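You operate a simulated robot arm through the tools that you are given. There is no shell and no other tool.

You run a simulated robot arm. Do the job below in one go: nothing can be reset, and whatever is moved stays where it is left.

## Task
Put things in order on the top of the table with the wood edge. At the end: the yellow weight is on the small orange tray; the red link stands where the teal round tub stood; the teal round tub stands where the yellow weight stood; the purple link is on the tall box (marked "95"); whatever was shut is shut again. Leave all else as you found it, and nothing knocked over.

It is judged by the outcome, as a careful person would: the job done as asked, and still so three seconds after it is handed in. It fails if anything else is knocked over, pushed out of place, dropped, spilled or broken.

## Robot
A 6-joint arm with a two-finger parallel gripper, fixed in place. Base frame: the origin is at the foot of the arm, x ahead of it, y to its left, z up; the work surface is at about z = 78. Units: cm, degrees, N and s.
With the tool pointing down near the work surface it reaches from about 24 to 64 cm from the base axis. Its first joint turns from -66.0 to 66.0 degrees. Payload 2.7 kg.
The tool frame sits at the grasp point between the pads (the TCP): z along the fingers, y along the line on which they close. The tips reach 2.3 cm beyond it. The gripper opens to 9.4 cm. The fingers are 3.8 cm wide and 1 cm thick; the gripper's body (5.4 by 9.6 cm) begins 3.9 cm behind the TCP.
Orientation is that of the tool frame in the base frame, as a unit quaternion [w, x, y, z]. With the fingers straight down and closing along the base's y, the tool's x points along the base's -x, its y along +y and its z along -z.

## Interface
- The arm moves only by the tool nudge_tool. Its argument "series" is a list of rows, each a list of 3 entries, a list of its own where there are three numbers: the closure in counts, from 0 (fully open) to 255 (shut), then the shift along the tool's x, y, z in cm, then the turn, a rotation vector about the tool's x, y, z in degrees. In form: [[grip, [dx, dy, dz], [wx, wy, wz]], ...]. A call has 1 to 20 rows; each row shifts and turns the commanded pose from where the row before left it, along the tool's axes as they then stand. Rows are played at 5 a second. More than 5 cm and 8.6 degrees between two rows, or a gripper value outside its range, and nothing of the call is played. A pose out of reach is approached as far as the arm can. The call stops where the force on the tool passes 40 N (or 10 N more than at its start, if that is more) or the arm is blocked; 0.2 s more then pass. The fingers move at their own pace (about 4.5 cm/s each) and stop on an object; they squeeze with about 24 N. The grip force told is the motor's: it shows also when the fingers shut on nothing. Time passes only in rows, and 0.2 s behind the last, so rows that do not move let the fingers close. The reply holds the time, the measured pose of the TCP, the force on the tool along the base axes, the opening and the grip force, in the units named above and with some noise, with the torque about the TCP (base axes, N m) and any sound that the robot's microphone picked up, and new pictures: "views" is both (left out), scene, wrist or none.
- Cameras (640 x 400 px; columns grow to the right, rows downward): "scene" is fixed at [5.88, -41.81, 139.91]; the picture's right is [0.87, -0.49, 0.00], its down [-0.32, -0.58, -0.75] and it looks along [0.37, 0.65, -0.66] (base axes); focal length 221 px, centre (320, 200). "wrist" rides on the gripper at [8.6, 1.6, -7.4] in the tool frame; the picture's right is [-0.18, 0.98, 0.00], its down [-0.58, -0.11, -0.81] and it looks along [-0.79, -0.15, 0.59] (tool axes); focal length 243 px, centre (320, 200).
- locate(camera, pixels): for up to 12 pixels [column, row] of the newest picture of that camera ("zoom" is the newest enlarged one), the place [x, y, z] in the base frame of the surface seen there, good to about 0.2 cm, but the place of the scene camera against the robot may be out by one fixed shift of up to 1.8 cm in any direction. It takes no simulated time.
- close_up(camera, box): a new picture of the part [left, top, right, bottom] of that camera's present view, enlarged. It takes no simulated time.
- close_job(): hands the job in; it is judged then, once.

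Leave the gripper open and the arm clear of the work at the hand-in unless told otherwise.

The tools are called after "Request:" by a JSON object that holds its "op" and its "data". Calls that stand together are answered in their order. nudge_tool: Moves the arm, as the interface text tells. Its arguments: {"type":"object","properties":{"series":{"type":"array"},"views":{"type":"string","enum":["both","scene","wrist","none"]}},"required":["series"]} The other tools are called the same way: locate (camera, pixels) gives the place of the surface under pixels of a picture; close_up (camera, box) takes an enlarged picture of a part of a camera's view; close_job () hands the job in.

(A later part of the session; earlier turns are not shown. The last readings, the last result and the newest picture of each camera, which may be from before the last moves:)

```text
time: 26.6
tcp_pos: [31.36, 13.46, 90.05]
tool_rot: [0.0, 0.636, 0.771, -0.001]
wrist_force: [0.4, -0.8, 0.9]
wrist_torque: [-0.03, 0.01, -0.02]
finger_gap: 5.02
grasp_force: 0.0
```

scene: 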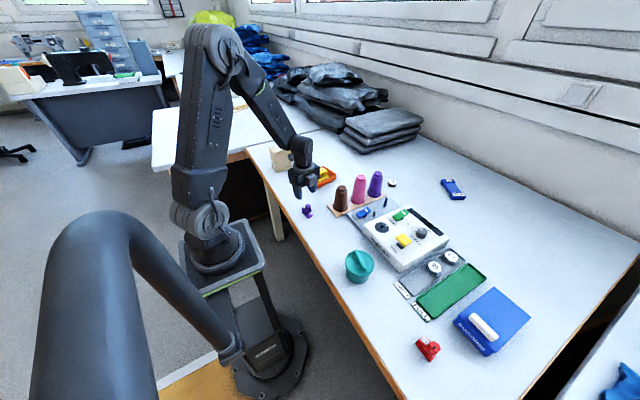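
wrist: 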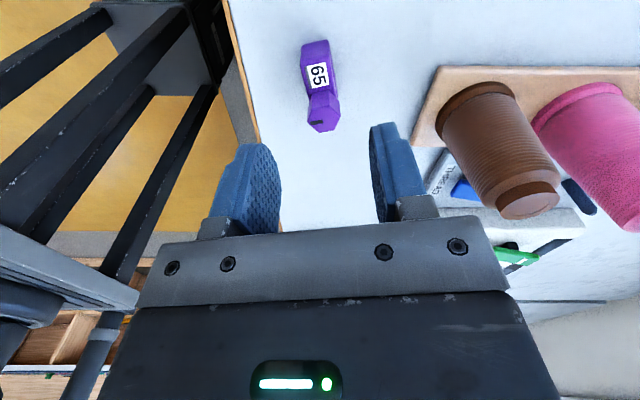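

I zoom in on the link (wrist (320,85)) to read its exact heading and place.

Request:
{"op": "close_up", "data": {"camera": "wrist", "box": [285, 30, 365, 140]}}

Request:
{"op": "locate", "data": {"camera": "zoom", "pixels": [[265, 70], [345, 60], [265, 100], [345, 90], [265, 150], [345, 140], [290, 230], [375, 215], [290, 300], [370, 290], [330, 260], [335, 100]]}}

Request:
{"op": "locate", "data": {"camera": "wrist", "pixels": [[415, 145], [438, 68], [425, 110], [318, 75], [322, 125]]}}

```text
3.64 times, centred on (325, 85) of wrist
```

zoom: 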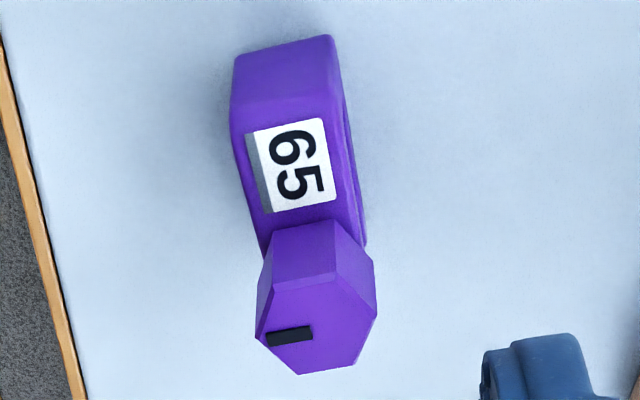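

```text
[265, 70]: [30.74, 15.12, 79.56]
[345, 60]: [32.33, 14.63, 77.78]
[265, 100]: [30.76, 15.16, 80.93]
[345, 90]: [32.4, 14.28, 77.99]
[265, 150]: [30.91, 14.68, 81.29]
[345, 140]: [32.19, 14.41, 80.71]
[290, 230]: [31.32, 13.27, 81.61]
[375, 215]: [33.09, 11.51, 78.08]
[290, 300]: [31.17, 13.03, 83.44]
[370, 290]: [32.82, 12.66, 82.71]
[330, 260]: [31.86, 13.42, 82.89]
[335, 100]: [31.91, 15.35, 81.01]
```

```text
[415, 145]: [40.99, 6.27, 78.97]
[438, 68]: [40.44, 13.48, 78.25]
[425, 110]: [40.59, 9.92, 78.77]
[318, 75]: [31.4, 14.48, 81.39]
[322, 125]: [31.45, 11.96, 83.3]
```

The link's width axis lies at about 8° and its middle at about [31.45, 13.5]. I turn 3° and go straight down to TCP z ≈ 81.0 with the fingers 5 cm apart around it.

Request:
{"op": "nudge_tool", "data": {"series": [[119, [0, 0.05, 0.5], [0, 0, 3]], [119, [0, 0, 1.5], [0, 0, 0]], [119, [0, 0, 1.5], [0, 0, 0]], [119, [0, 0, 1.5], [0, 0, 0]], [119, [0, 0, 1.5], [0, 0, 0]], [119, [0, 0, 1.0], [0, 0, 0]], [119, [0, 0, 0.5], [0, 0, 0]], [119, [0, 0, 0.5], [0, 0, 0]], [119, [0, 0, 0.5], [0, 0, 0]], [119, [0, 0, 0], [0, 0, 0]]], "views": "both"}}

```text
time: 28.8
tcp_pos: [31.41, 13.6, 81.18]
tool_rot: [0.001, 0.656, 0.755, 0.001]
wrist_force: [0.2, 0.5, 0.6]
wrist_torque: [-0.02, 0.02, 0.0]
finger_gap: 5.01
grasp_force: 0.1
```

scene: 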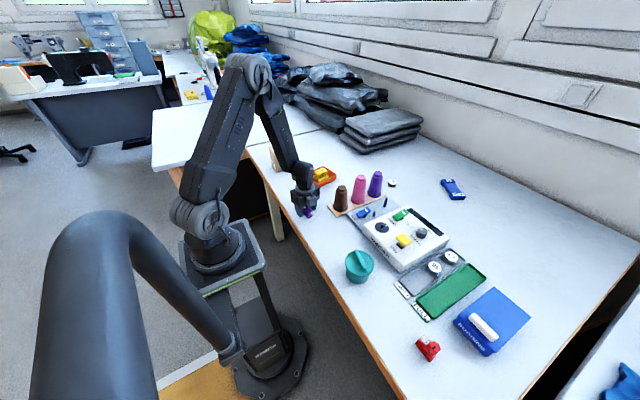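
wrist: 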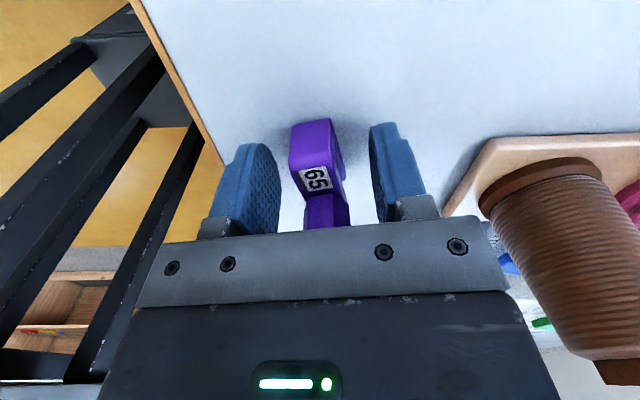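

The link stands centred between the fingers. I close.

Request:
{"op": "nudge_tool", "data": {"series": [[255, [0, 0, 0], [0, 0, 0]], [255, [0, 0, 0], [0, 0, 0]], [255, [0, 0, 0], [0, 0, 0]], [255, [0, 0, 0], [0, 0, 0]], [255, [0, 0, 0], [0, 0, 0]], [255, [0, 0, 0], [0, 0, 0]]], "views": "wrist"}}

```text
time: 30.2
tcp_pos: [31.37, 13.59, 81.07]
tool_rot: [0.0, 0.656, 0.755, 0.0]
wrist_force: [-0.3, -0.7, 0.2]
wrist_torque: [0.01, 0.01, -0.01]
finger_gap: 2.26
grasp_force: 23.9
```

wrist: 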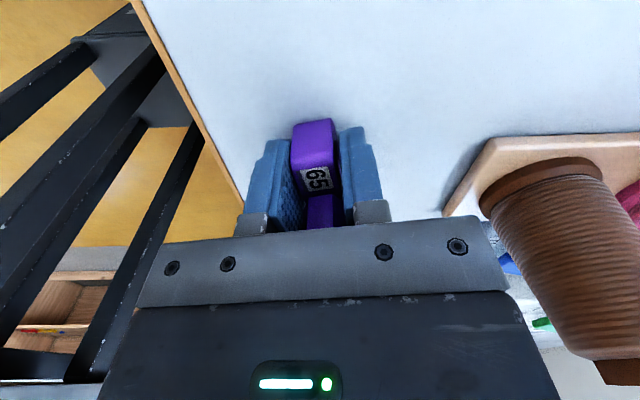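

Gripped at 2.26 cm. I lift 1.5 cm slowly and check that the link hangs straight.

Request:
{"op": "nudge_tool", "data": {"series": [[255, [0, 0, -0.3], [0, 0, 0]], [255, [0, 0, -0.6], [0, 0, 0]], [255, [0, 0, -0.6], [0, 0, 0]], [255, [0, 0, 0], [0, 0, 0]]], "views": "both"}}

Request:
{"op": "close_up", "data": {"camera": "wrist", "box": [230, 90, 410, 230]}}

Request:
{"op": "close_up", "data": {"camera": "scene", "box": [285, 185, 335, 225]}}

```text
time: 31.2
tcp_pos: [31.5, 13.52, 82.57]
tool_rot: [0.0, 0.656, 0.755, 0.0]
wrist_force: [-0.2, -0.6, -0.3]
wrist_torque: [0.0, -0.02, 0.0]
finger_gap: 2.24
grasp_force: 23.9
```

scene: 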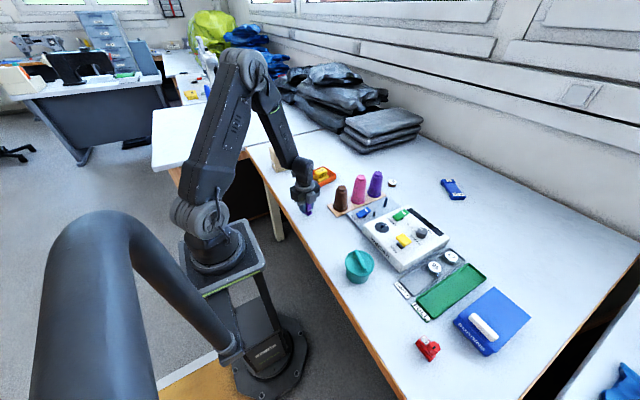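
wrist: 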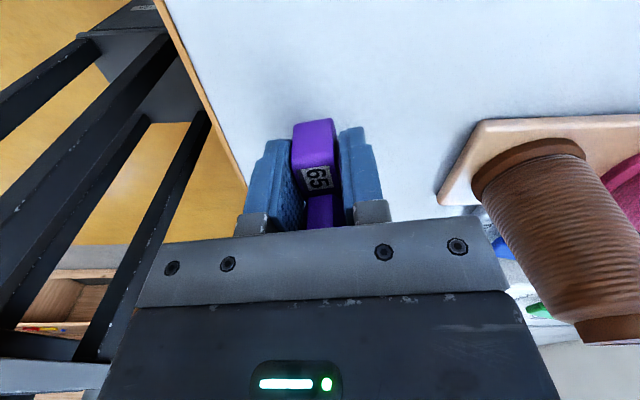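

```text
2.86 times, centred on (320, 160) of wrist
```

zoom: 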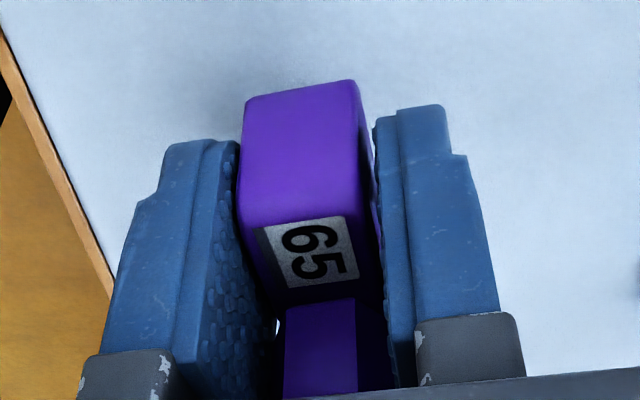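

```text
10.00 times, centred on (310, 205) of scene
```

zoom: 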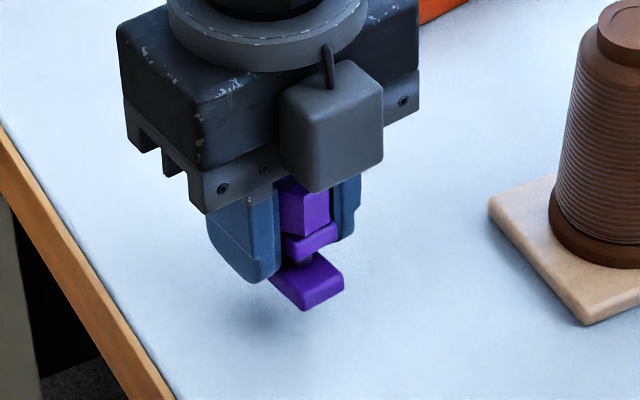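

The link hangs straight. I also see a small cube on the side of the gripper facing the scene camera; I measure where it sits relative to the tool so that it does not hit anything.

Request:
{"op": "locate", "data": {"camera": "scene", "pixels": [[308, 199], [313, 199], [308, 202], [313, 203], [311, 203.3], [315, 200], [310, 194], [306, 197], [309, 208], [309, 213], [304, 195], [299, 190]]}}

```text
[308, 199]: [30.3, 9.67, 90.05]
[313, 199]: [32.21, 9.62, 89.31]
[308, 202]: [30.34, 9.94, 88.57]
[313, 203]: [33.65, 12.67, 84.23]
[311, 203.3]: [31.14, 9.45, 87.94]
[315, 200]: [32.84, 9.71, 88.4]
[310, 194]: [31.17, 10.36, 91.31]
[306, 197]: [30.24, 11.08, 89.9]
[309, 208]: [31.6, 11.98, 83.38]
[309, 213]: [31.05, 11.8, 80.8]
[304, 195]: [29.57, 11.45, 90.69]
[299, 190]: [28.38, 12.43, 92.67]
```

The cube is about 5 cm above the TCP, so no trouble. I lift the link high (TCP z ≈ 99) and carry it to above the box top centre.

Request:
{"op": "nudge_tool", "data": {"series": [[255, [0, 0, -1.5], [0, 0, 0]], [255, [0, 0, -2.5], [0, 0, 0]], [255, [0, 0, -2.5], [0, 0, 0]], [255, [0, 0, -2.5], [0, 0, 0]], [255, [0, 0, -2.5], [0, 0, 0]], [255, [0, 0, -2.5], [0, 0, 0]], [255, [0, 0, -2.5], [0, 0, 0]], [255, [2.88, 0.7475, 0], [0, 0, 0]], [255, [2.88, 0.7475, 0], [0, 0, 0]], [255, [2.88, 0.7475, 0], [0, 0, 0]], [255, [2.88, 0.7475, 0], [0, 0, 0]], [255, [2.88, 0.7475, 0], [0, 0, 0]], [255, [2.88, 0.7475, 0], [0, 0, 0]], [255, [2.88, 0.7475, 0], [0, 0, 0]], [255, [2.88, 0.7475, 0], [0, 0, 0]], [255, [2.88, 0.7475, 0], [0, 0, 0]], [255, [2.88, 0.7475, 0], [0, 0, 0]], [255, [2.88, 0.7475, 0], [0, 0, 0]], [255, [2.88, 0.7475, 0], [0, 0, 0]], [255, [0, 0, 0], [0, 0, 0]]], "views": "both"}}

```text
time: 35.4
tcp_pos: [35.64, 48.99, 99.18]
tool_rot: [0.001, 0.656, 0.755, -0.001]
wrist_force: [0.0, 0.4, -1.4]
wrist_torque: [0.0, 0.0, -0.02]
finger_gap: 2.24
grasp_force: 23.5
```

scene: 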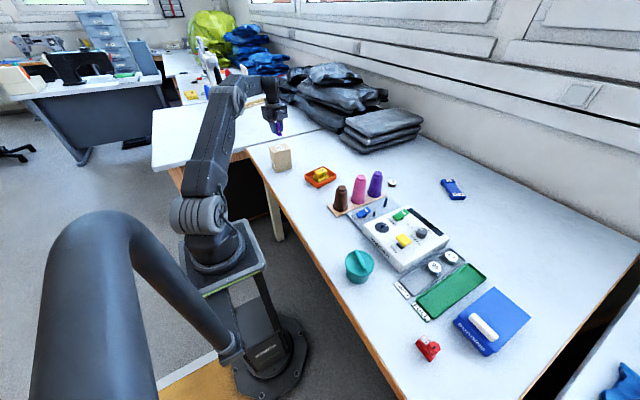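
wrist: 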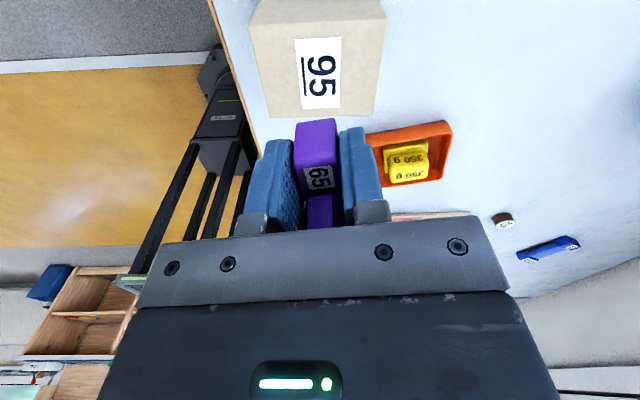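

The box top is fully in view (wrist corners about (253,10), (384,18), (373,113), (272,113)). I measure it before lowering.

Request:
{"op": "locate", "data": {"camera": "wrist", "pixels": [[253, 8], [383, 18], [373, 112], [273, 113], [320, 60], [290, 60], [355, 60], [380, 60], [320, 111], [320, 5]]}}

Request:
{"op": "close_up", "data": {"camera": "wrist", "box": [230, 0, 400, 130]}}

```text
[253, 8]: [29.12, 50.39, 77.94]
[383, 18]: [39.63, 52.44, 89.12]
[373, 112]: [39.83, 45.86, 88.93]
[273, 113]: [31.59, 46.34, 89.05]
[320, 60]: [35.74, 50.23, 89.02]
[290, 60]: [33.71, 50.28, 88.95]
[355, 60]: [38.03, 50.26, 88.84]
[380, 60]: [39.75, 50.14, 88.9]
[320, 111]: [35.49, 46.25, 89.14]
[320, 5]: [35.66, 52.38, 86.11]
```

```text
3.08 times, centred on (315, 65) of wrist
```

zoom: 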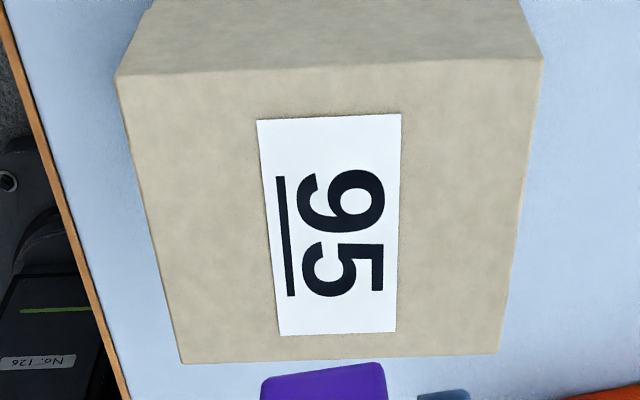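

The box top centre is about [35.6, 49.2, 88.95], right below. I lower the link to about 0.4 cm above the box.

Request:
{"op": "nudge_tool", "data": {"series": [[255, [0.15, 0, 1.5], [0, 0, 0]], [255, [0, 0, 1.5], [0, 0, 0]], [255, [0, 0, 1.5], [0, 0, 0]], [255, [0, 0, 1.0], [0, 0, 0]], [255, [0, 0, 0.6], [0, 0, 0]], [255, [0, 0, 0.4], [0, 0, 0]], [255, [0, 0, 0.2], [0, 0, 0]], [255, [0, 0, 0], [0, 0, 0]]], "views": "both"}}

Request:
{"op": "close_up", "data": {"camera": "scene", "box": [255, 110, 315, 180]}}

```text
time: 37.2
tcp_pos: [35.66, 49.03, 92.25]
tool_rot: [0.0, 0.655, 0.755, -0.001]
wrist_force: [-0.4, -0.9, -1.1]
wrist_torque: [0.01, -0.02, -0.01]
finger_gap: 2.22
grasp_force: 23.8
```

scene: 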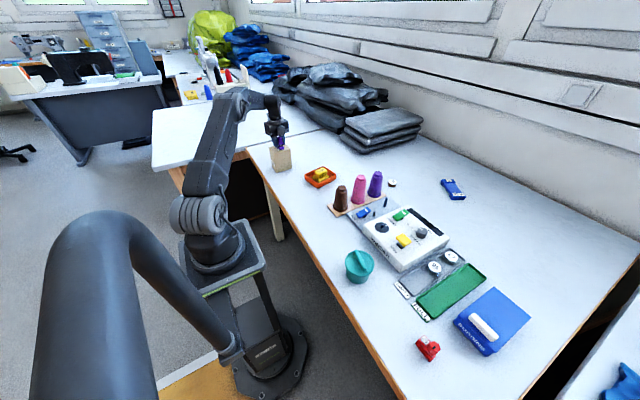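
wrist: 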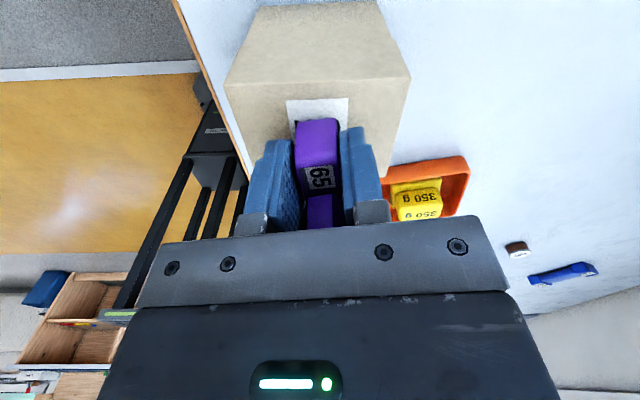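

```text
5.71 times, centred on (285, 145) of scene
```

zoom: 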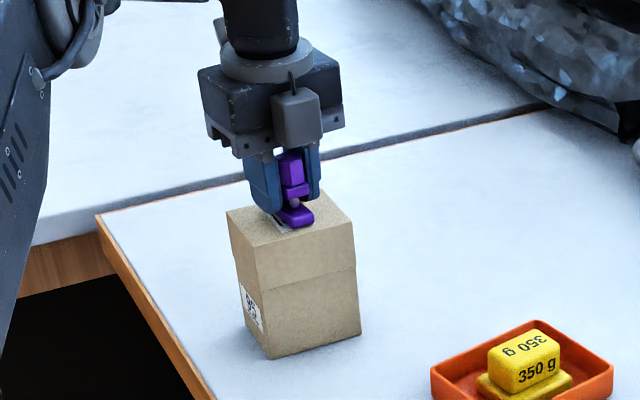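

Almost touching. I lower by 0.1 cm steps and read the force.

Request:
{"op": "nudge_tool", "data": {"series": [[255, [0, 0, 0.1], [0, 0, 0]], [255, [0, 0, 0.1], [0, 0, 0]], [255, [0, 0, 0], [0, 0, 0]]], "views": "none"}}

```text
time: 38.0
tcp_pos: [35.56, 49.3, 92.13]
tool_rot: [0.001, 0.656, 0.755, 0.0]
wrist_force: [0.9, -0.5, -0.7]
wrist_torque: [0.0, -0.01, -0.01]
finger_gap: 2.23
grasp_force: 24.0
```

Request:
{"op": "nudge_tool", "data": {"series": [[255, [0, 0, 0.1], [0, 0, 0]], [255, [0, 0, 0], [0, 0, 0]]], "views": "none"}}

```text
time: 38.6
tcp_pos: [35.47, 49.28, 92.08]
tool_rot: [0.0, 0.656, 0.754, 0.0]
wrist_force: [1.0, 0.0, 1.7]
wrist_torque: [-0.01, 0.02, 0.01]
finger_gap: 2.22
grasp_force: 24.3
```

The force turned to +1.7 N: first contact. One more half-millimetre to settle it, then I open gently to about 4 cm.

Request:
{"op": "nudge_tool", "data": {"series": [[255, [0, 0, 0.05], [0, 0, 0]], [255, [0, 0, 0], [0, 0, 0]], [190, [0, 0, 0], [0, 0, 0]], [170, [0, 0, 0], [0, 0, 0]], [150, [0, 0, 0], [0, 0, 0]], [150, [0, 0, 0], [0, 0, 0]], [150, [0, 0, 0], [0, 0, 0]]], "views": "both"}}

Request:
{"op": "close_up", "data": {"camera": "wrist", "box": [220, 60, 420, 230]}}

```text
time: 40.2
tcp_pos: [35.49, 49.07, 92.03]
tool_rot: [-0.001, 0.656, 0.755, -0.001]
wrist_force: [-0.4, -0.1, 0.2]
wrist_torque: [0.01, 0.01, -0.01]
finger_gap: 3.86
grasp_force: 0.1
```

scene: 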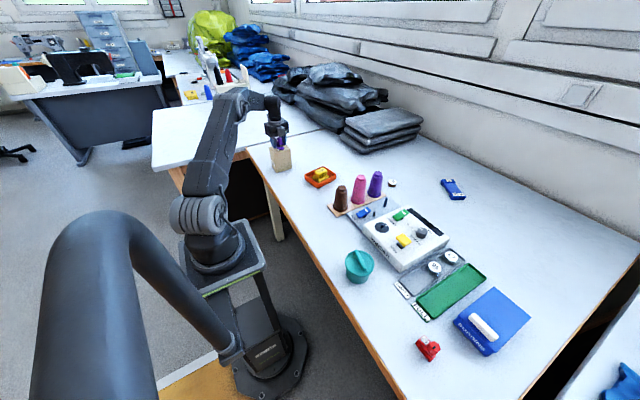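
wrist: 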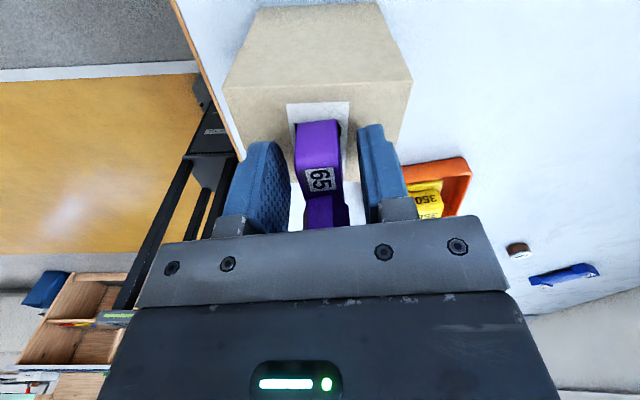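

```text
2.35 times, centred on (320, 145) of wrist
```

zoom: 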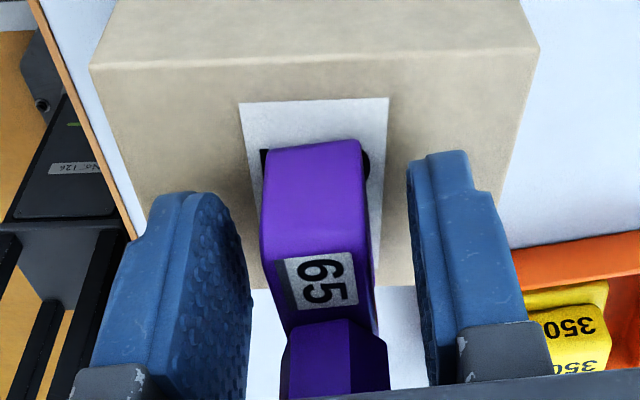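

The link stands alone on the box with both fingers clear. I lift straight up.

Request:
{"op": "nudge_tool", "data": {"series": [[150, [0, 0, -0.4], [0, 0, 0]], [150, [0, 0, -1], [0, 0, 0]], [150, [0, 0, -1.5], [0, 0, 0]], [150, [0, 0, -2], [0, 0, 0]], [100, [0, 0, -2.5], [0, 0, 0]], [50, [0, 0, -2.5], [0, 0, 0]], [0, [0, 0, 0], [0, 0, 0]]], "views": "both"}}

Request:
{"op": "close_up", "data": {"camera": "scene", "box": [255, 110, 345, 195]}}

```text
time: 41.8
tcp_pos: [35.52, 49.16, 102.1]
tool_rot: [0.0, 0.656, 0.755, 0.0]
wrist_force: [0.5, -0.2, 0.0]
wrist_torque: [0.01, -0.01, -0.01]
finger_gap: 9.43
grasp_force: 0.1
```

scene: 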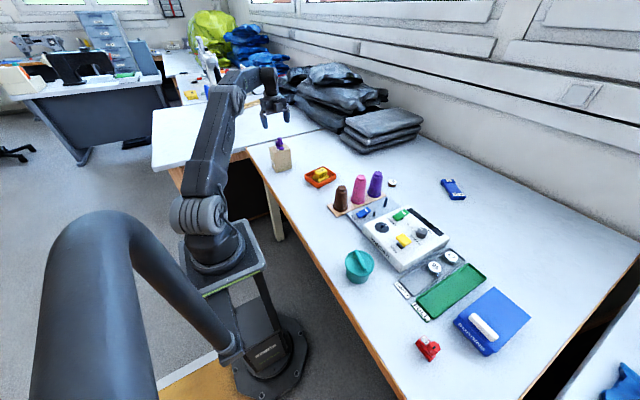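
wrist: 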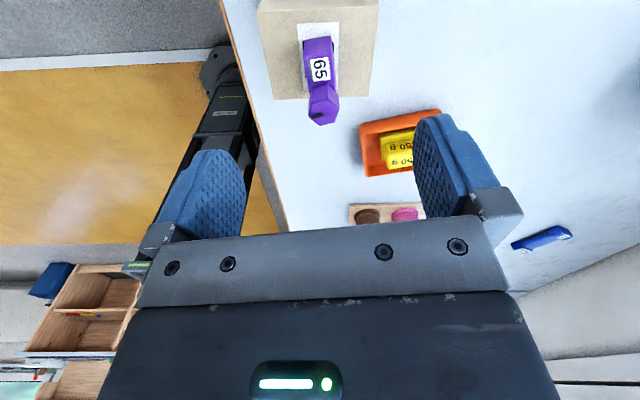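

```text
4.71 times, centred on (300, 152) of scene
```

zoom: 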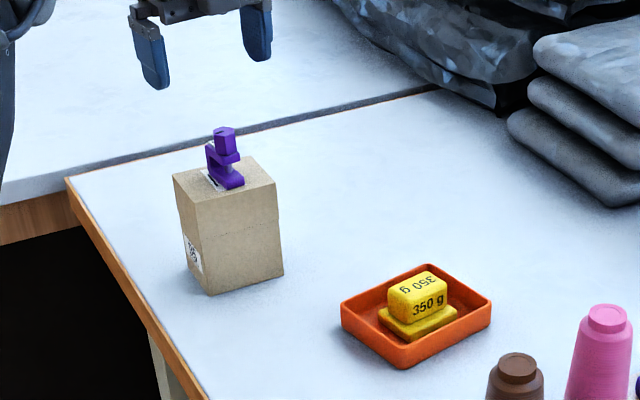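

Purple link is on the box, weight in the tray. Now the tub: I turn the tool back (fingers closing roughly along y, 82°) and travel to above the tub at [33.2, -16.6].

Request:
{"op": "nudge_tool", "data": {"series": [[0, [0, 0, 0], [0, 0, -8.22]], [0, [0, 0, 0], [0, 0, -8.22]], [0, [0, 0, 0], [0, 0, -8.22]], [0, [0, 0, 0], [0, 0, -8.22]], [0, [0, 0, 0], [0, 0, -8.22]], [0, [0, 0, 0], [0, 0, -8.22]], [0, [0, 0, 0], [0, 0, -8.22]], [0, [0, 0, 0], [0, 0, -8.22]], [0, [0, 0, 0], [0, 0, -8.22]], [0, [0, 0, 0], [0, 0, 0]]], "views": "none"}}

Request:
{"op": "nudge_tool", "data": {"series": [[0, [-0.382, -3.637, 0], [0, 0, 0]], [0, [-0.382, -3.637, 0], [0, 0, 0]], [0, [-0.382, -3.637, 0], [0, 0, 0]], [0, [-0.382, -3.637, 0], [0, 0, 0]], [0, [-0.382, -3.637, 0], [0, 0, 0]], [0, [-0.382, -3.637, 0], [0, 0, 0]], [0, [-0.382, -3.637, 0], [0, 0, 0]], [0, [-0.382, -3.637, 0], [0, 0, 0]], [0, [-0.382, -3.637, 0], [0, 0, 0]], [0, [-0.382, -3.637, 0], [0, 0, 0]], [0, [-0.382, -3.637, 0.7], [0, 0, 0]], [0, [-0.382, -3.637, 0.7], [0, 0, 0]], [0, [-0.382, -3.637, 0.7], [0, 0, 0]], [0, [-0.382, -3.637, 0.7], [0, 0, 0]], [0, [-0.382, -3.637, 0.7], [0, 0, 0]], [0, [-0.382, -3.637, 0.7], [0, 0, 0]], [0, [-0.382, -3.637, 0.7], [0, 0, 0]], [0, [-0.382, -3.637, 0.7], [0, 0, 0]], [0, [0, 0, 0], [0, 0, 0]]], "views": "both"}}

```text
time: 44.0
tcp_pos: [35.48, 49.11, 101.92]
tool_rot: [0.0, 0.068, 0.998, 0.0]
wrist_force: [-0.2, 0.3, -0.9]
wrist_torque: [0.0, 0.03, 0.0]
finger_gap: 9.35
grasp_force: 0.0
```

```text
time: 48.0
tcp_pos: [33.26, -16.66, 96.22]
tool_rot: [0.0, 0.07, 0.998, 0.0]
wrist_force: [0.1, -0.4, 0.1]
wrist_torque: [0.01, -0.01, -0.01]
finger_gap: 9.4
grasp_force: 0.1
```

scene: 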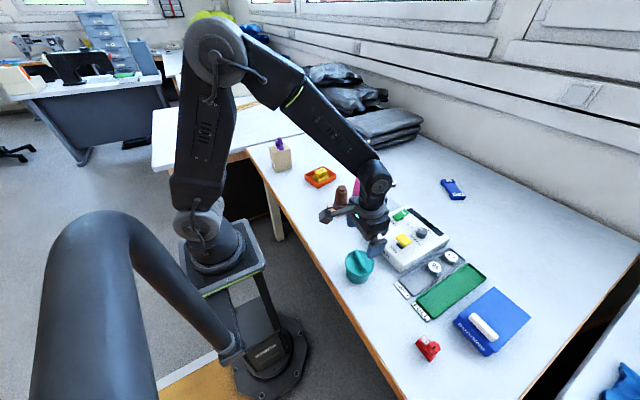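
wrist: 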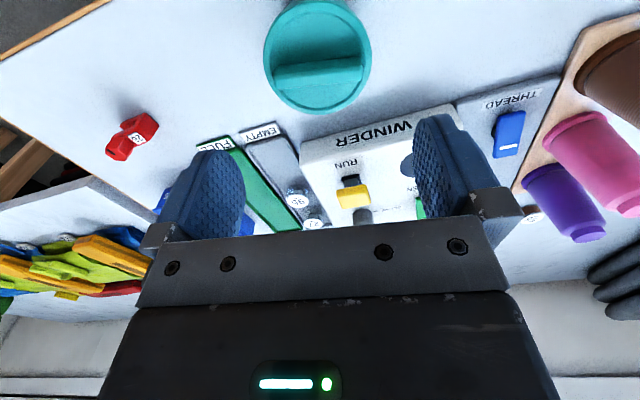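

The tub's lid is at wrist (318,55). I zoom in and take fresh rim points for its exact centre.

Request:
{"op": "close_up", "data": {"camera": "wrist", "box": [250, 0, 390, 120]}}

Request:
{"op": "locate", "data": {"camera": "zoom", "pixels": [[155, 170], [165, 230], [200, 295], [260, 340], [330, 358], [400, 335], [450, 280], [478, 200], [475, 130], [440, 70], [180, 100], [320, 330]]}}

Request:
{"op": "locate", "data": {"camera": "scene", "pixels": [[348, 214], [356, 222], [368, 236], [376, 249], [393, 268], [397, 287], [336, 212], [350, 217]]}}

```text
3.33 times, centred on (320, 60) of wrist
```

zoom: 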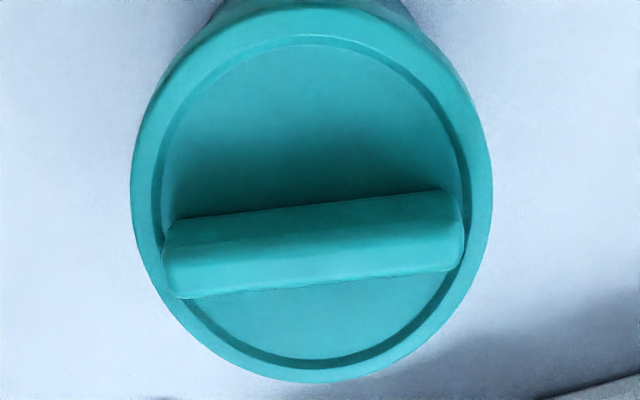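

```text
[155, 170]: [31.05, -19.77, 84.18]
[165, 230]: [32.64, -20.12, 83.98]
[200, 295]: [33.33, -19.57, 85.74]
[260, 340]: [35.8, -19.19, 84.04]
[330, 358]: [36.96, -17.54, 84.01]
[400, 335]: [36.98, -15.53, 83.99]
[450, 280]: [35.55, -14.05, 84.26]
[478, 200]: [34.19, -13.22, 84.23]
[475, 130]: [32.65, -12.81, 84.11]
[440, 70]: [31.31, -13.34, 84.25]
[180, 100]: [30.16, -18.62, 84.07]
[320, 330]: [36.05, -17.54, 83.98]
```

```text
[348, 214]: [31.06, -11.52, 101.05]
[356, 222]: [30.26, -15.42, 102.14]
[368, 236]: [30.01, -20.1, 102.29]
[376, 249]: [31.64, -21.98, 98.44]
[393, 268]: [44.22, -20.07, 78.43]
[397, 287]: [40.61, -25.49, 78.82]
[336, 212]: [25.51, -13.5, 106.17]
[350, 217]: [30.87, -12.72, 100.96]
```

I take the outermost rim points: left (136,185), right (488,185), bottom (315,378), and a few more.

Request:
{"op": "locate", "data": {"camera": "zoom", "pixels": [[136, 185], [488, 185], [315, 379], [160, 280], [460, 285], [225, 355], [400, 355], [150, 110], [478, 110], [225, 15], [420, 30], [300, 250]]}}

```text
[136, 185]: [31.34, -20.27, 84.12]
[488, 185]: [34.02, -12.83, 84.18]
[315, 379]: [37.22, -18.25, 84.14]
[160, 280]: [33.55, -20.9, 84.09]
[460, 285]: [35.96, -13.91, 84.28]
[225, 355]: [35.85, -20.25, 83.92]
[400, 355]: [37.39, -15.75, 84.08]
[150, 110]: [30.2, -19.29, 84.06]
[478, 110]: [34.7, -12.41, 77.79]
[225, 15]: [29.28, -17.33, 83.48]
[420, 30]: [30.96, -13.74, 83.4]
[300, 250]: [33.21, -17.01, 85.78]
```

Lid circle: centre [33.4, -16.9], diameter about 8.1 cm; the open gripper (9.4 cm) leaves about 0.65 cm per side. I correct the position and go down to z ≈ 88 to check the clearance before passing the lid.

Request:
{"op": "nudge_tool", "data": {"series": [[0, [-0.17, -0.2, 1.5], [0, 0, 0]], [0, [0, 0, 2], [0, 0, 0]], [0, [0, 0, 2], [0, 0, 0]], [0, [0, 0, 1.5], [0, 0, 0]], [0, [0, 0, 1], [0, 0, 0]], [0, [0, 0, 0], [0, 0, 0]]], "views": "both"}}

Request:
{"op": "close_up", "data": {"camera": "wrist", "box": [150, 40, 510, 240]}}

```text
time: 49.4
tcp_pos: [33.33, -16.8, 88.22]
tool_rot: [-0.001, 0.07, 0.998, 0.0]
wrist_force: [0.4, -0.2, -0.5]
wrist_torque: [0.04, 0.01, 0.0]
finger_gap: 9.41
grasp_force: 0.1
```

scene: 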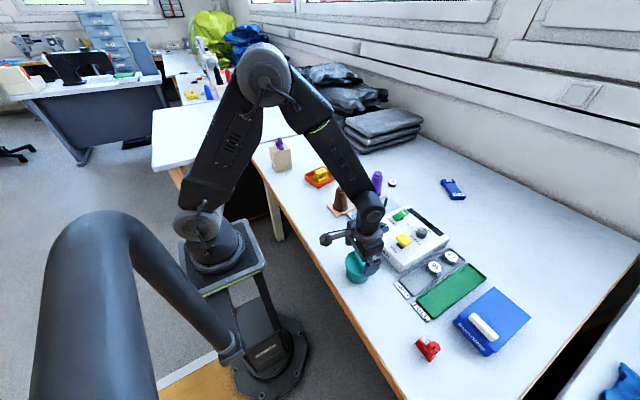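
wrist: 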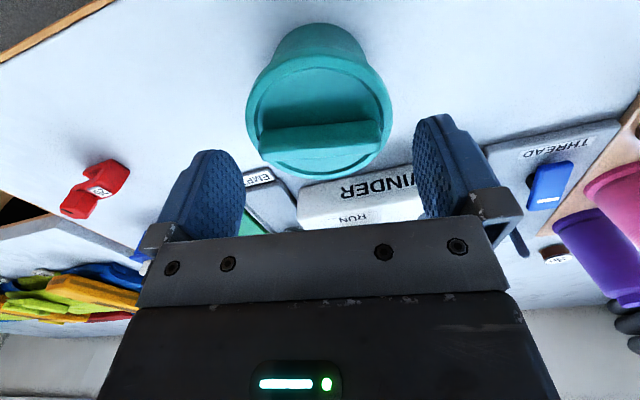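

```text
1.78 times, centred on (330, 140) of wrist
```

zoom: 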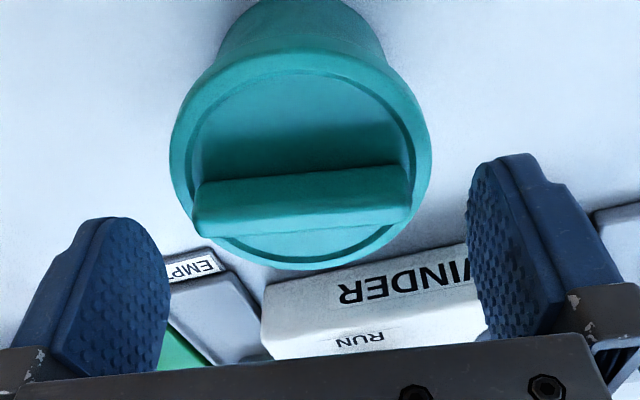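

I re-measure the lid rim from here, closer up.

Request:
{"op": "locate", "data": {"camera": "zoom", "pixels": [[173, 150], [429, 150], [310, 266], [195, 215], [415, 215], [250, 256], [370, 256], [185, 100], [412, 95], [300, 205], [170, 300], [475, 240]]}}

```text
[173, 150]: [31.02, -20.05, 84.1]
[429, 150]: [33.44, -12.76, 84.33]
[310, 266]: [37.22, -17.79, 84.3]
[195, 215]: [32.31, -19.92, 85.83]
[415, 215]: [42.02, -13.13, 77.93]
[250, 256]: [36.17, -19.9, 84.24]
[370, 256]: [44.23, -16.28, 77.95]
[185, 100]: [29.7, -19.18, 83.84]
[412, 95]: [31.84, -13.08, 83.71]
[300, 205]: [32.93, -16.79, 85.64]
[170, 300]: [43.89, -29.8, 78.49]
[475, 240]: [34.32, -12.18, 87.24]
```

Tub centre about [33.3, -16.88]; the tool is at [33.33, -16.8]. I shift 0.08 cm and go down slowly to TCP z ≈ 82.9, watching for contact.

Request:
{"op": "nudge_tool", "data": {"series": [[0, [0, -0.08, 0.6], [0, 0, 0]], [0, [0, 0, 0.6], [0, 0, 0]], [0, [0, 0, 0.6], [0, 0, 0]], [0, [0, 0, 0.6], [0, 0, 0]], [0, [0, 0, 0.6], [0, 0, 0]], [0, [0, 0, 0.6], [0, 0, 0]], [0, [0, 0, 0.6], [0, 0, 0]], [0, [0, 0, 0.6], [0, 0, 0]], [0, [0, 0, 0.5], [0, 0, 0]], [0, [0, 0, 0], [0, 0, 0]]], "views": "both"}}

Request:
{"op": "close_up", "data": {"camera": "scene", "box": [310, 210, 410, 300]}}

```text
time: 51.6
tcp_pos: [33.21, -17.0, 82.96]
tool_rot: [0.0, 0.07, 0.998, 0.001]
wrist_force: [0.0, -0.3, 0.1]
wrist_torque: [0.01, 0.01, -0.01]
finger_gap: 9.39
grasp_force: 0.1
```

scene: 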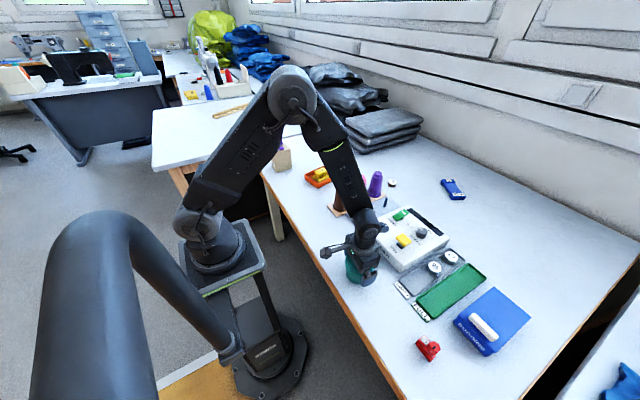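
wrist: 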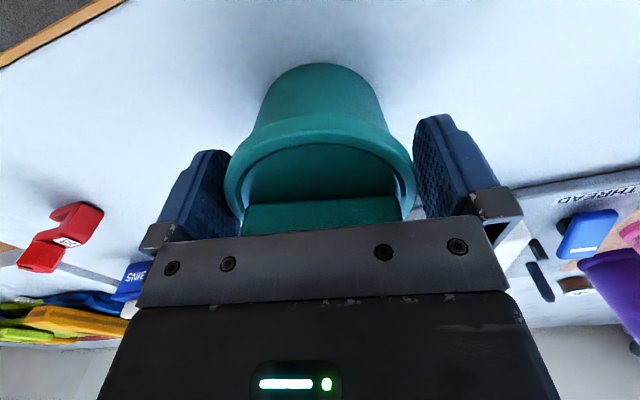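

```text
4.44 times, centred on (360, 255) of scene
```

zoom: 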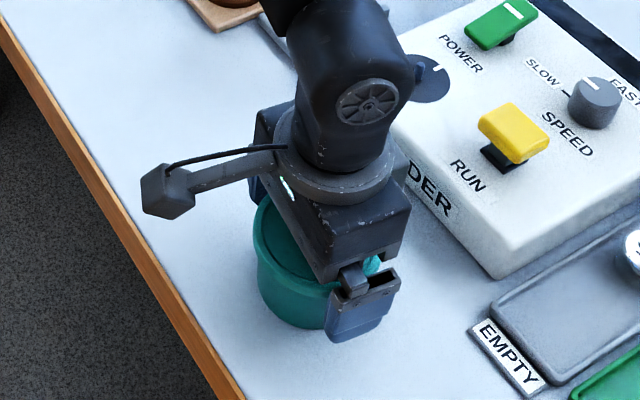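

No contact force. I close the fingers on the tub.

Request:
{"op": "nudge_tool", "data": {"series": [[40, [0, 0, 0], [0, 0, 0]], [60, [0, 0, 0], [0, 0, 0]], [255, [0, 0, 0], [0, 0, 0]], [255, [0, 0, 0], [0, 0, 0]], [255, [0, 0, 0], [0, 0, 0]], [255, [0, 0, 0], [0, 0, 0]]], "views": "wrist"}}

Request:
{"op": "close_up", "data": {"camera": "wrist", "box": [150, 40, 510, 240]}}

```text
time: 53.0
tcp_pos: [33.28, -17.01, 83.12]
tool_rot: [0.0, 0.07, 0.998, 0.0]
wrist_force: [-0.4, 0.8, -1.0]
wrist_torque: [-0.02, 0.01, 0.02]
finger_gap: 8.5
grasp_force: 23.7
```

wrist: 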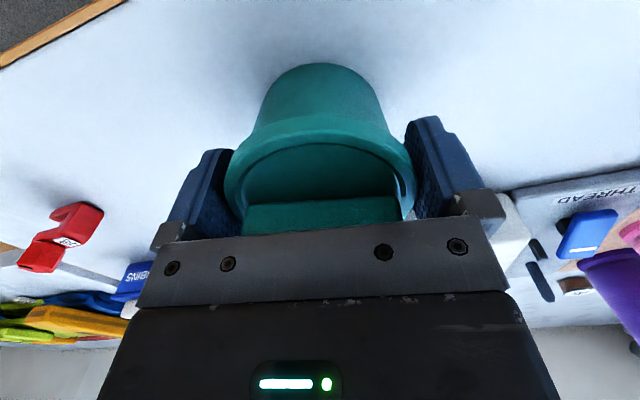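

```text
1.78 times, centred on (330, 140) of wrist
```

zoom: 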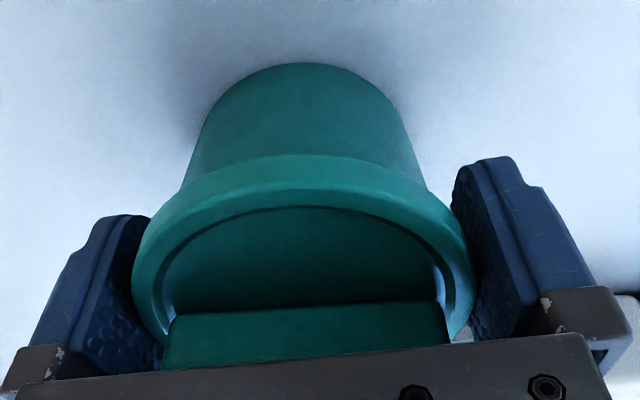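

The fingers hold the rim at 8.5 cm. I lift only 0.4 cm to see whether the body comes along with the lid.

Request:
{"op": "nudge_tool", "data": {"series": [[255, [0, 0, -0.1], [0, 0, 0]], [255, [0, 0, -0.1], [0, 0, 0]], [255, [0, 0, -0.1], [0, 0, 0]], [255, [0, 0, -0.1], [0, 0, 0]], [255, [0, 0, 0], [0, 0, 0]]], "views": "both"}}

Request:
{"op": "close_up", "data": {"camera": "wrist", "box": [150, 40, 510, 240]}}

Request:
{"op": "close_up", "data": {"camera": "scene", "box": [335, 240, 385, 290]}}

```text
time: 54.2
tcp_pos: [33.27, -16.9, 83.41]
tool_rot: [0.0, 0.07, 0.998, 0.0]
wrist_force: [-0.2, -0.8, 0.0]
wrist_torque: [0.0, 0.03, 0.04]
finger_gap: 8.49
grasp_force: 24.0
```

scene: 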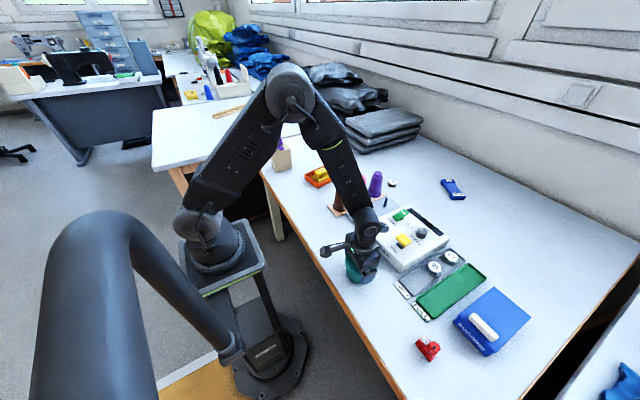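
wrist: 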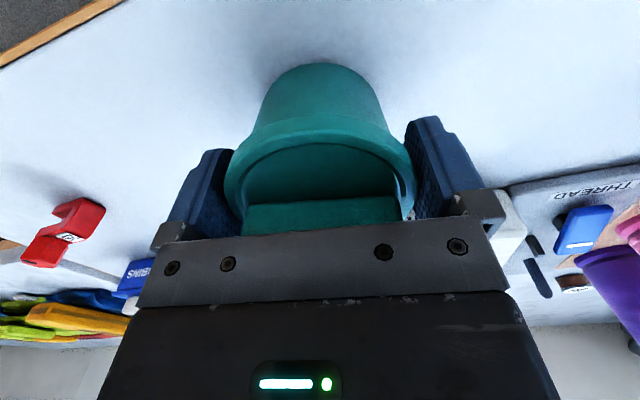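

```text
1.78 times, centred on (330, 140) of wrist
```

zoom: 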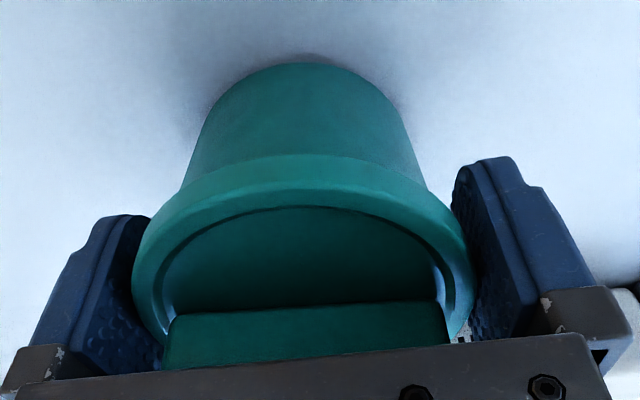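

```text
8.00 times, centred on (360, 265) of scene
```

zoom: 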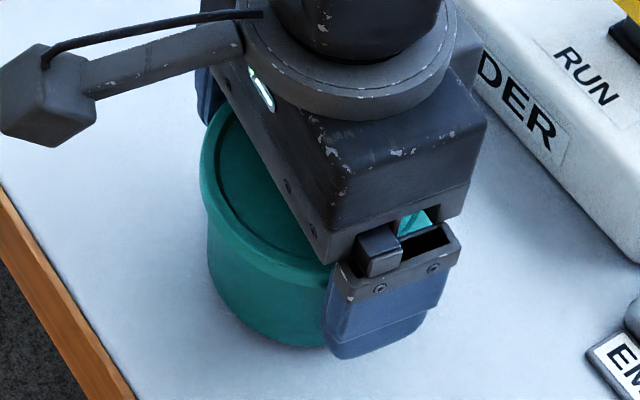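

The body rose together with the lid (its outline did not change relative to the gripper, and a gap shows under it). To be safe I carry it just 0.7 cm above the table; the way to the weight's old place is empty. First 0.3 cm more lift, then a slow sideways move.

Request:
{"op": "nudge_tool", "data": {"series": [[255, [0, 0, -0.15], [0, 0, 0]], [255, [0, 0, -0.15], [0, 0, 0]], [255, [0, 0, 0], [0, 0, 0]]], "views": "wrist"}}

Request:
{"op": "close_up", "data": {"camera": "wrist", "box": [150, 40, 510, 240]}}

```text
time: 55.0
tcp_pos: [33.31, -16.85, 83.78]
tool_rot: [0.0, 0.07, 0.998, 0.0]
wrist_force: [-0.2, -0.4, -1.3]
wrist_torque: [0.0, -0.02, 0.02]
finger_gap: 8.48
grasp_force: 24.2
```

wrist: 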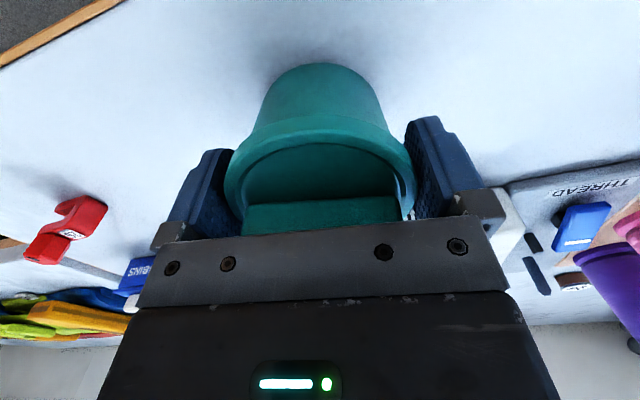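

```text
1.78 times, centred on (330, 140) of wrist
```

zoom: 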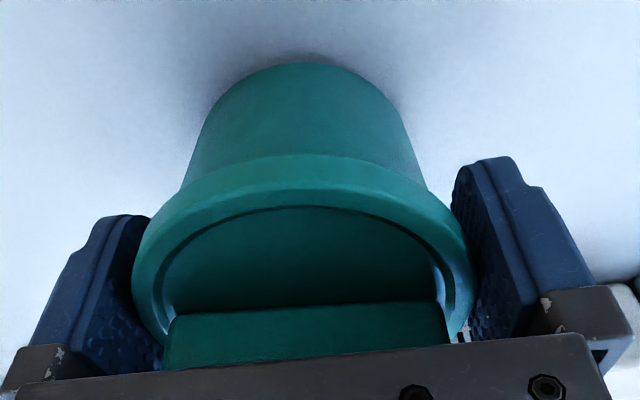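

The tub hangs whole in the gripper. I move it low over the table to the yellow weight's old place (shift +2.0 in x, +16.2 in y).

Request:
{"op": "nudge_tool", "data": {"series": [[255, [0.016, 0.6, 0], [0, 0, 0]], [255, [0.016, 1.1, 0], [0, 0, 0]], [255, [0.016, 1.1, 0], [0, 0, 0]], [255, [0.016, 1.1, 0], [0, 0, 0]], [255, [0.016, 1.1, 0], [0, 0, 0]], [255, [0.016, 1.1, 0], [0, 0, 0]], [255, [0.016, 1.1, 0], [0, 0, 0]], [255, [0.016, 1.1, 0], [0, 0, 0]], [255, [0.016, 1.1, 0], [0, 0, 0]], [255, [0.016, 1.1, 0], [0, 0, 0]], [255, [0.016, 1.1, 0], [0, 0, 0]], [255, [0.016, 1.1, 0], [0, 0, 0]], [255, [0.016, 1.1, 0], [0, 0, 0]], [255, [0.016, 1.1, 0], [0, 0, 0]], [255, [0.016, 1.1, 0], [0, 0, 0]], [255, [0, 0.29, 0], [0, 0, 0]], [255, [0, 0, 0], [0, 0, 0]]], "views": "both"}}

Request:
{"op": "close_up", "data": {"camera": "wrist", "box": [150, 40, 510, 240]}}

```text
time: 58.6
tcp_pos: [35.35, -0.73, 83.86]
tool_rot: [0.0, 0.071, 0.998, 0.0]
wrist_force: [0.8, 0.5, -0.3]
wrist_torque: [-0.01, 0.0, 0.02]
finger_gap: 8.52
grasp_force: 23.5
```

scene: 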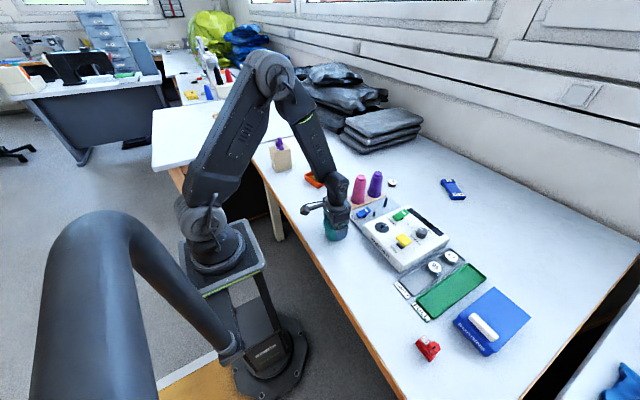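
wrist: 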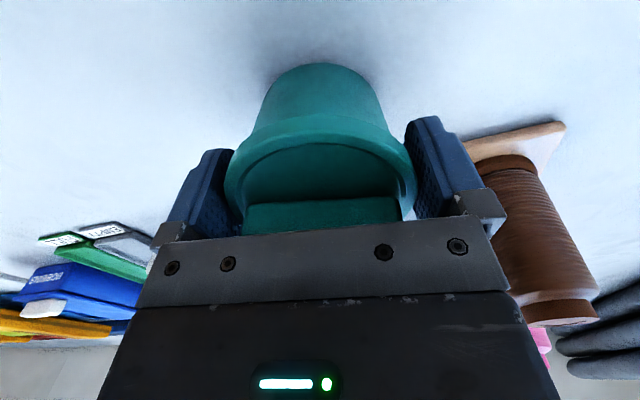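

```text
1.78 times, centred on (330, 140) of wrist
```

zoom: 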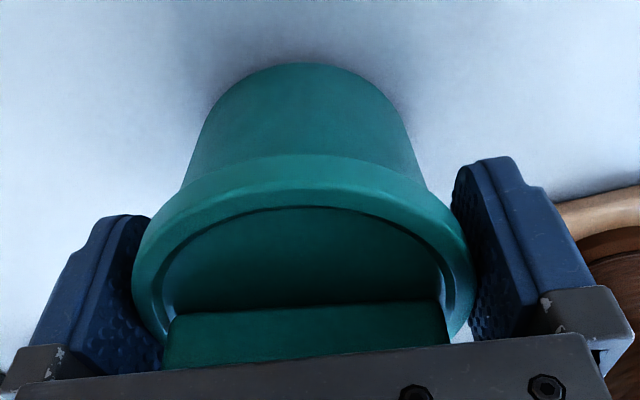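

The tub is over its new place. I lower it step by step until the table takes it.

Request:
{"op": "nudge_tool", "data": {"series": [[255, [0, 0, 0.2], [0, 0, 0]], [255, [0, 0, 0.2], [0, 0, 0]], [255, [0, 0, 0.15], [0, 0, 0]], [255, [0, 0, 0.1], [0, 0, 0]], [255, [0, 0, 0], [0, 0, 0]]], "views": "none"}}

```text
time: 59.8
tcp_pos: [35.2, -0.82, 83.14]
tool_rot: [0.0, 0.071, 0.998, 0.0]
wrist_force: [-0.7, 0.8, -1.5]
wrist_torque: [-0.06, 0.01, 0.03]
finger_gap: 8.5
grasp_force: 23.7
```

Request:
{"op": "nudge_tool", "data": {"series": [[255, [0, 0, 0.05], [0, 0, 0]], [255, [0, 0, 0.05], [0, 0, 0]], [255, [0, 0, 0], [0, 0, 0]]], "views": "none"}}

```text
time: 60.6
tcp_pos: [35.23, -0.74, 83.11]
tool_rot: [0.0, 0.07, 0.998, 0.0]
wrist_force: [-1.6, -0.3, 8.5]
wrist_torque: [0.01, 0.01, -0.03]
finger_gap: 8.49
grasp_force: 24.2
```

The force rose to +8.5 N: the tub stands on the table. I open fully.

Request:
{"op": "nudge_tool", "data": {"series": [[20, [0, 0, 0], [0, 0, 0]], [10, [0, 0, 0], [0, 0, 0]], [0, [0, 0, 0], [0, 0, 0]], [0, [0, 0, 0], [0, 0, 0]]], "views": "wrist"}}

Request:
{"op": "close_up", "data": {"camera": "wrist", "box": [150, 40, 510, 240]}}

```text
time: 61.6
tcp_pos: [35.23, -0.73, 83.1]
tool_rot: [0.0, 0.07, 0.998, 0.0]
wrist_force: [-0.3, -0.3, 0.3]
wrist_torque: [0.0, 0.01, 0.02]
finger_gap: 9.4
grasp_force: 0.1
```

wrist: 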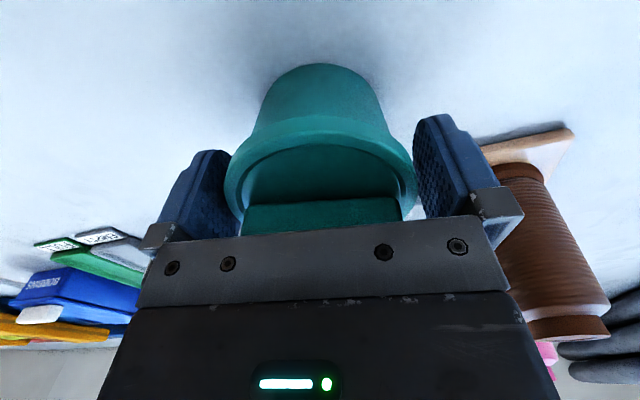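

```text
1.78 times, centred on (330, 140) of wrist
```

zoom: 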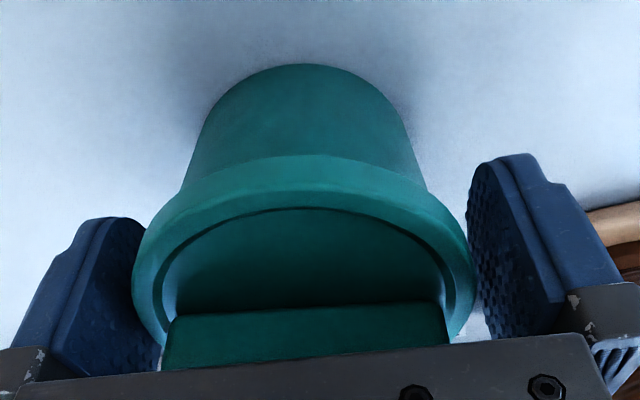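

Both fingers released. I lift straight up slowly, watching that the lid stays.

Request:
{"op": "nudge_tool", "data": {"series": [[0, [0, 0, -0.3], [0, 0, 0]], [0, [0, 0, -0.6], [0, 0, 0]], [0, [0, 0, -0.8], [0, 0, 0]], [0, [0, 0, -1], [0, 0, 0]], [0, [0, 0, -1.5], [0, 0, 0]], [0, [0, 0, -2], [0, 0, 0]], [0, [0, 0, -2.5], [0, 0, 0]], [0, [0, 0, -2.5], [0, 0, 0]], [0, [0, 0, -2.5], [0, 0, 0]], [0, [0, 0, 0], [0, 0, 0]]], "views": "both"}}

Request:
{"op": "close_up", "data": {"camera": "wrist", "box": [250, 0, 390, 120]}}

Request:
{"op": "locate", "data": {"camera": "zoom", "pixels": [[136, 185], [488, 185], [315, 379], [160, 280], [460, 285], [225, 355], [400, 355], [150, 110], [300, 250], [320, 330]]}}

```text
time: 63.8
tcp_pos: [35.27, -0.64, 96.73]
tool_rot: [0.0, 0.069, 0.998, 0.0]
wrist_force: [-0.2, 0.3, 0.9]
wrist_torque: [0.0, 0.04, 0.0]
finger_gap: 9.4
grasp_force: 0.0
```

scene: 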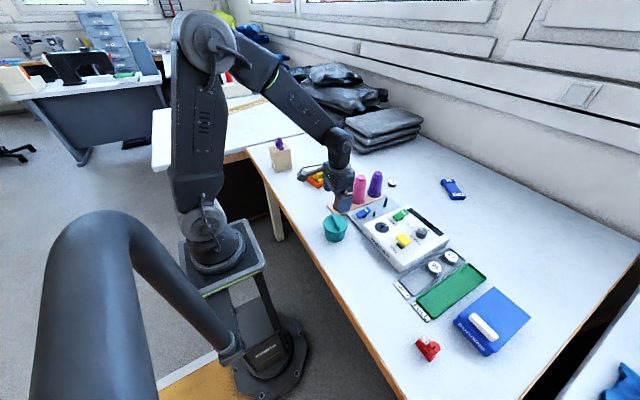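
wrist: 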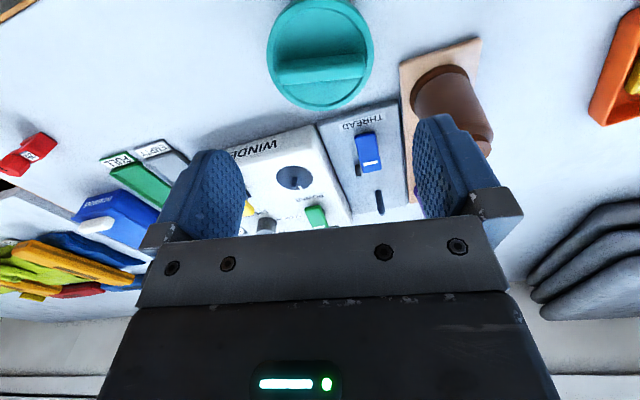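

```text
3.33 times, centred on (320, 60) of wrist
```

zoom: 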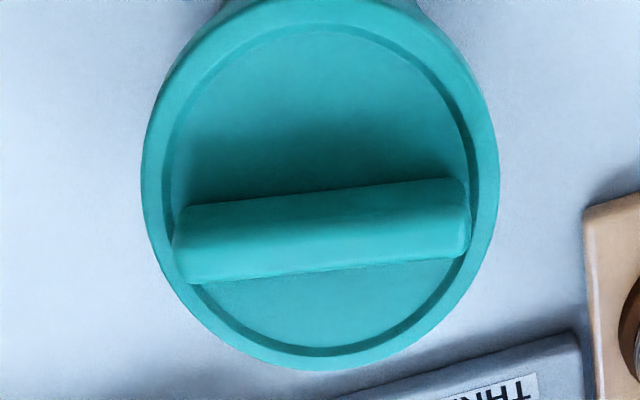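

```text
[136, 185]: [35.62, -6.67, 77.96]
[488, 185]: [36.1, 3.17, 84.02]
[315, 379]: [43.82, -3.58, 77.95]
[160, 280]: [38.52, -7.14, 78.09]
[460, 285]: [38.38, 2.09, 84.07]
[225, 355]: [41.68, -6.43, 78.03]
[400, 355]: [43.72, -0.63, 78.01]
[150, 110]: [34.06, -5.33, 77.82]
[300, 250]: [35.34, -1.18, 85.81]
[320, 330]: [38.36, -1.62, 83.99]
```

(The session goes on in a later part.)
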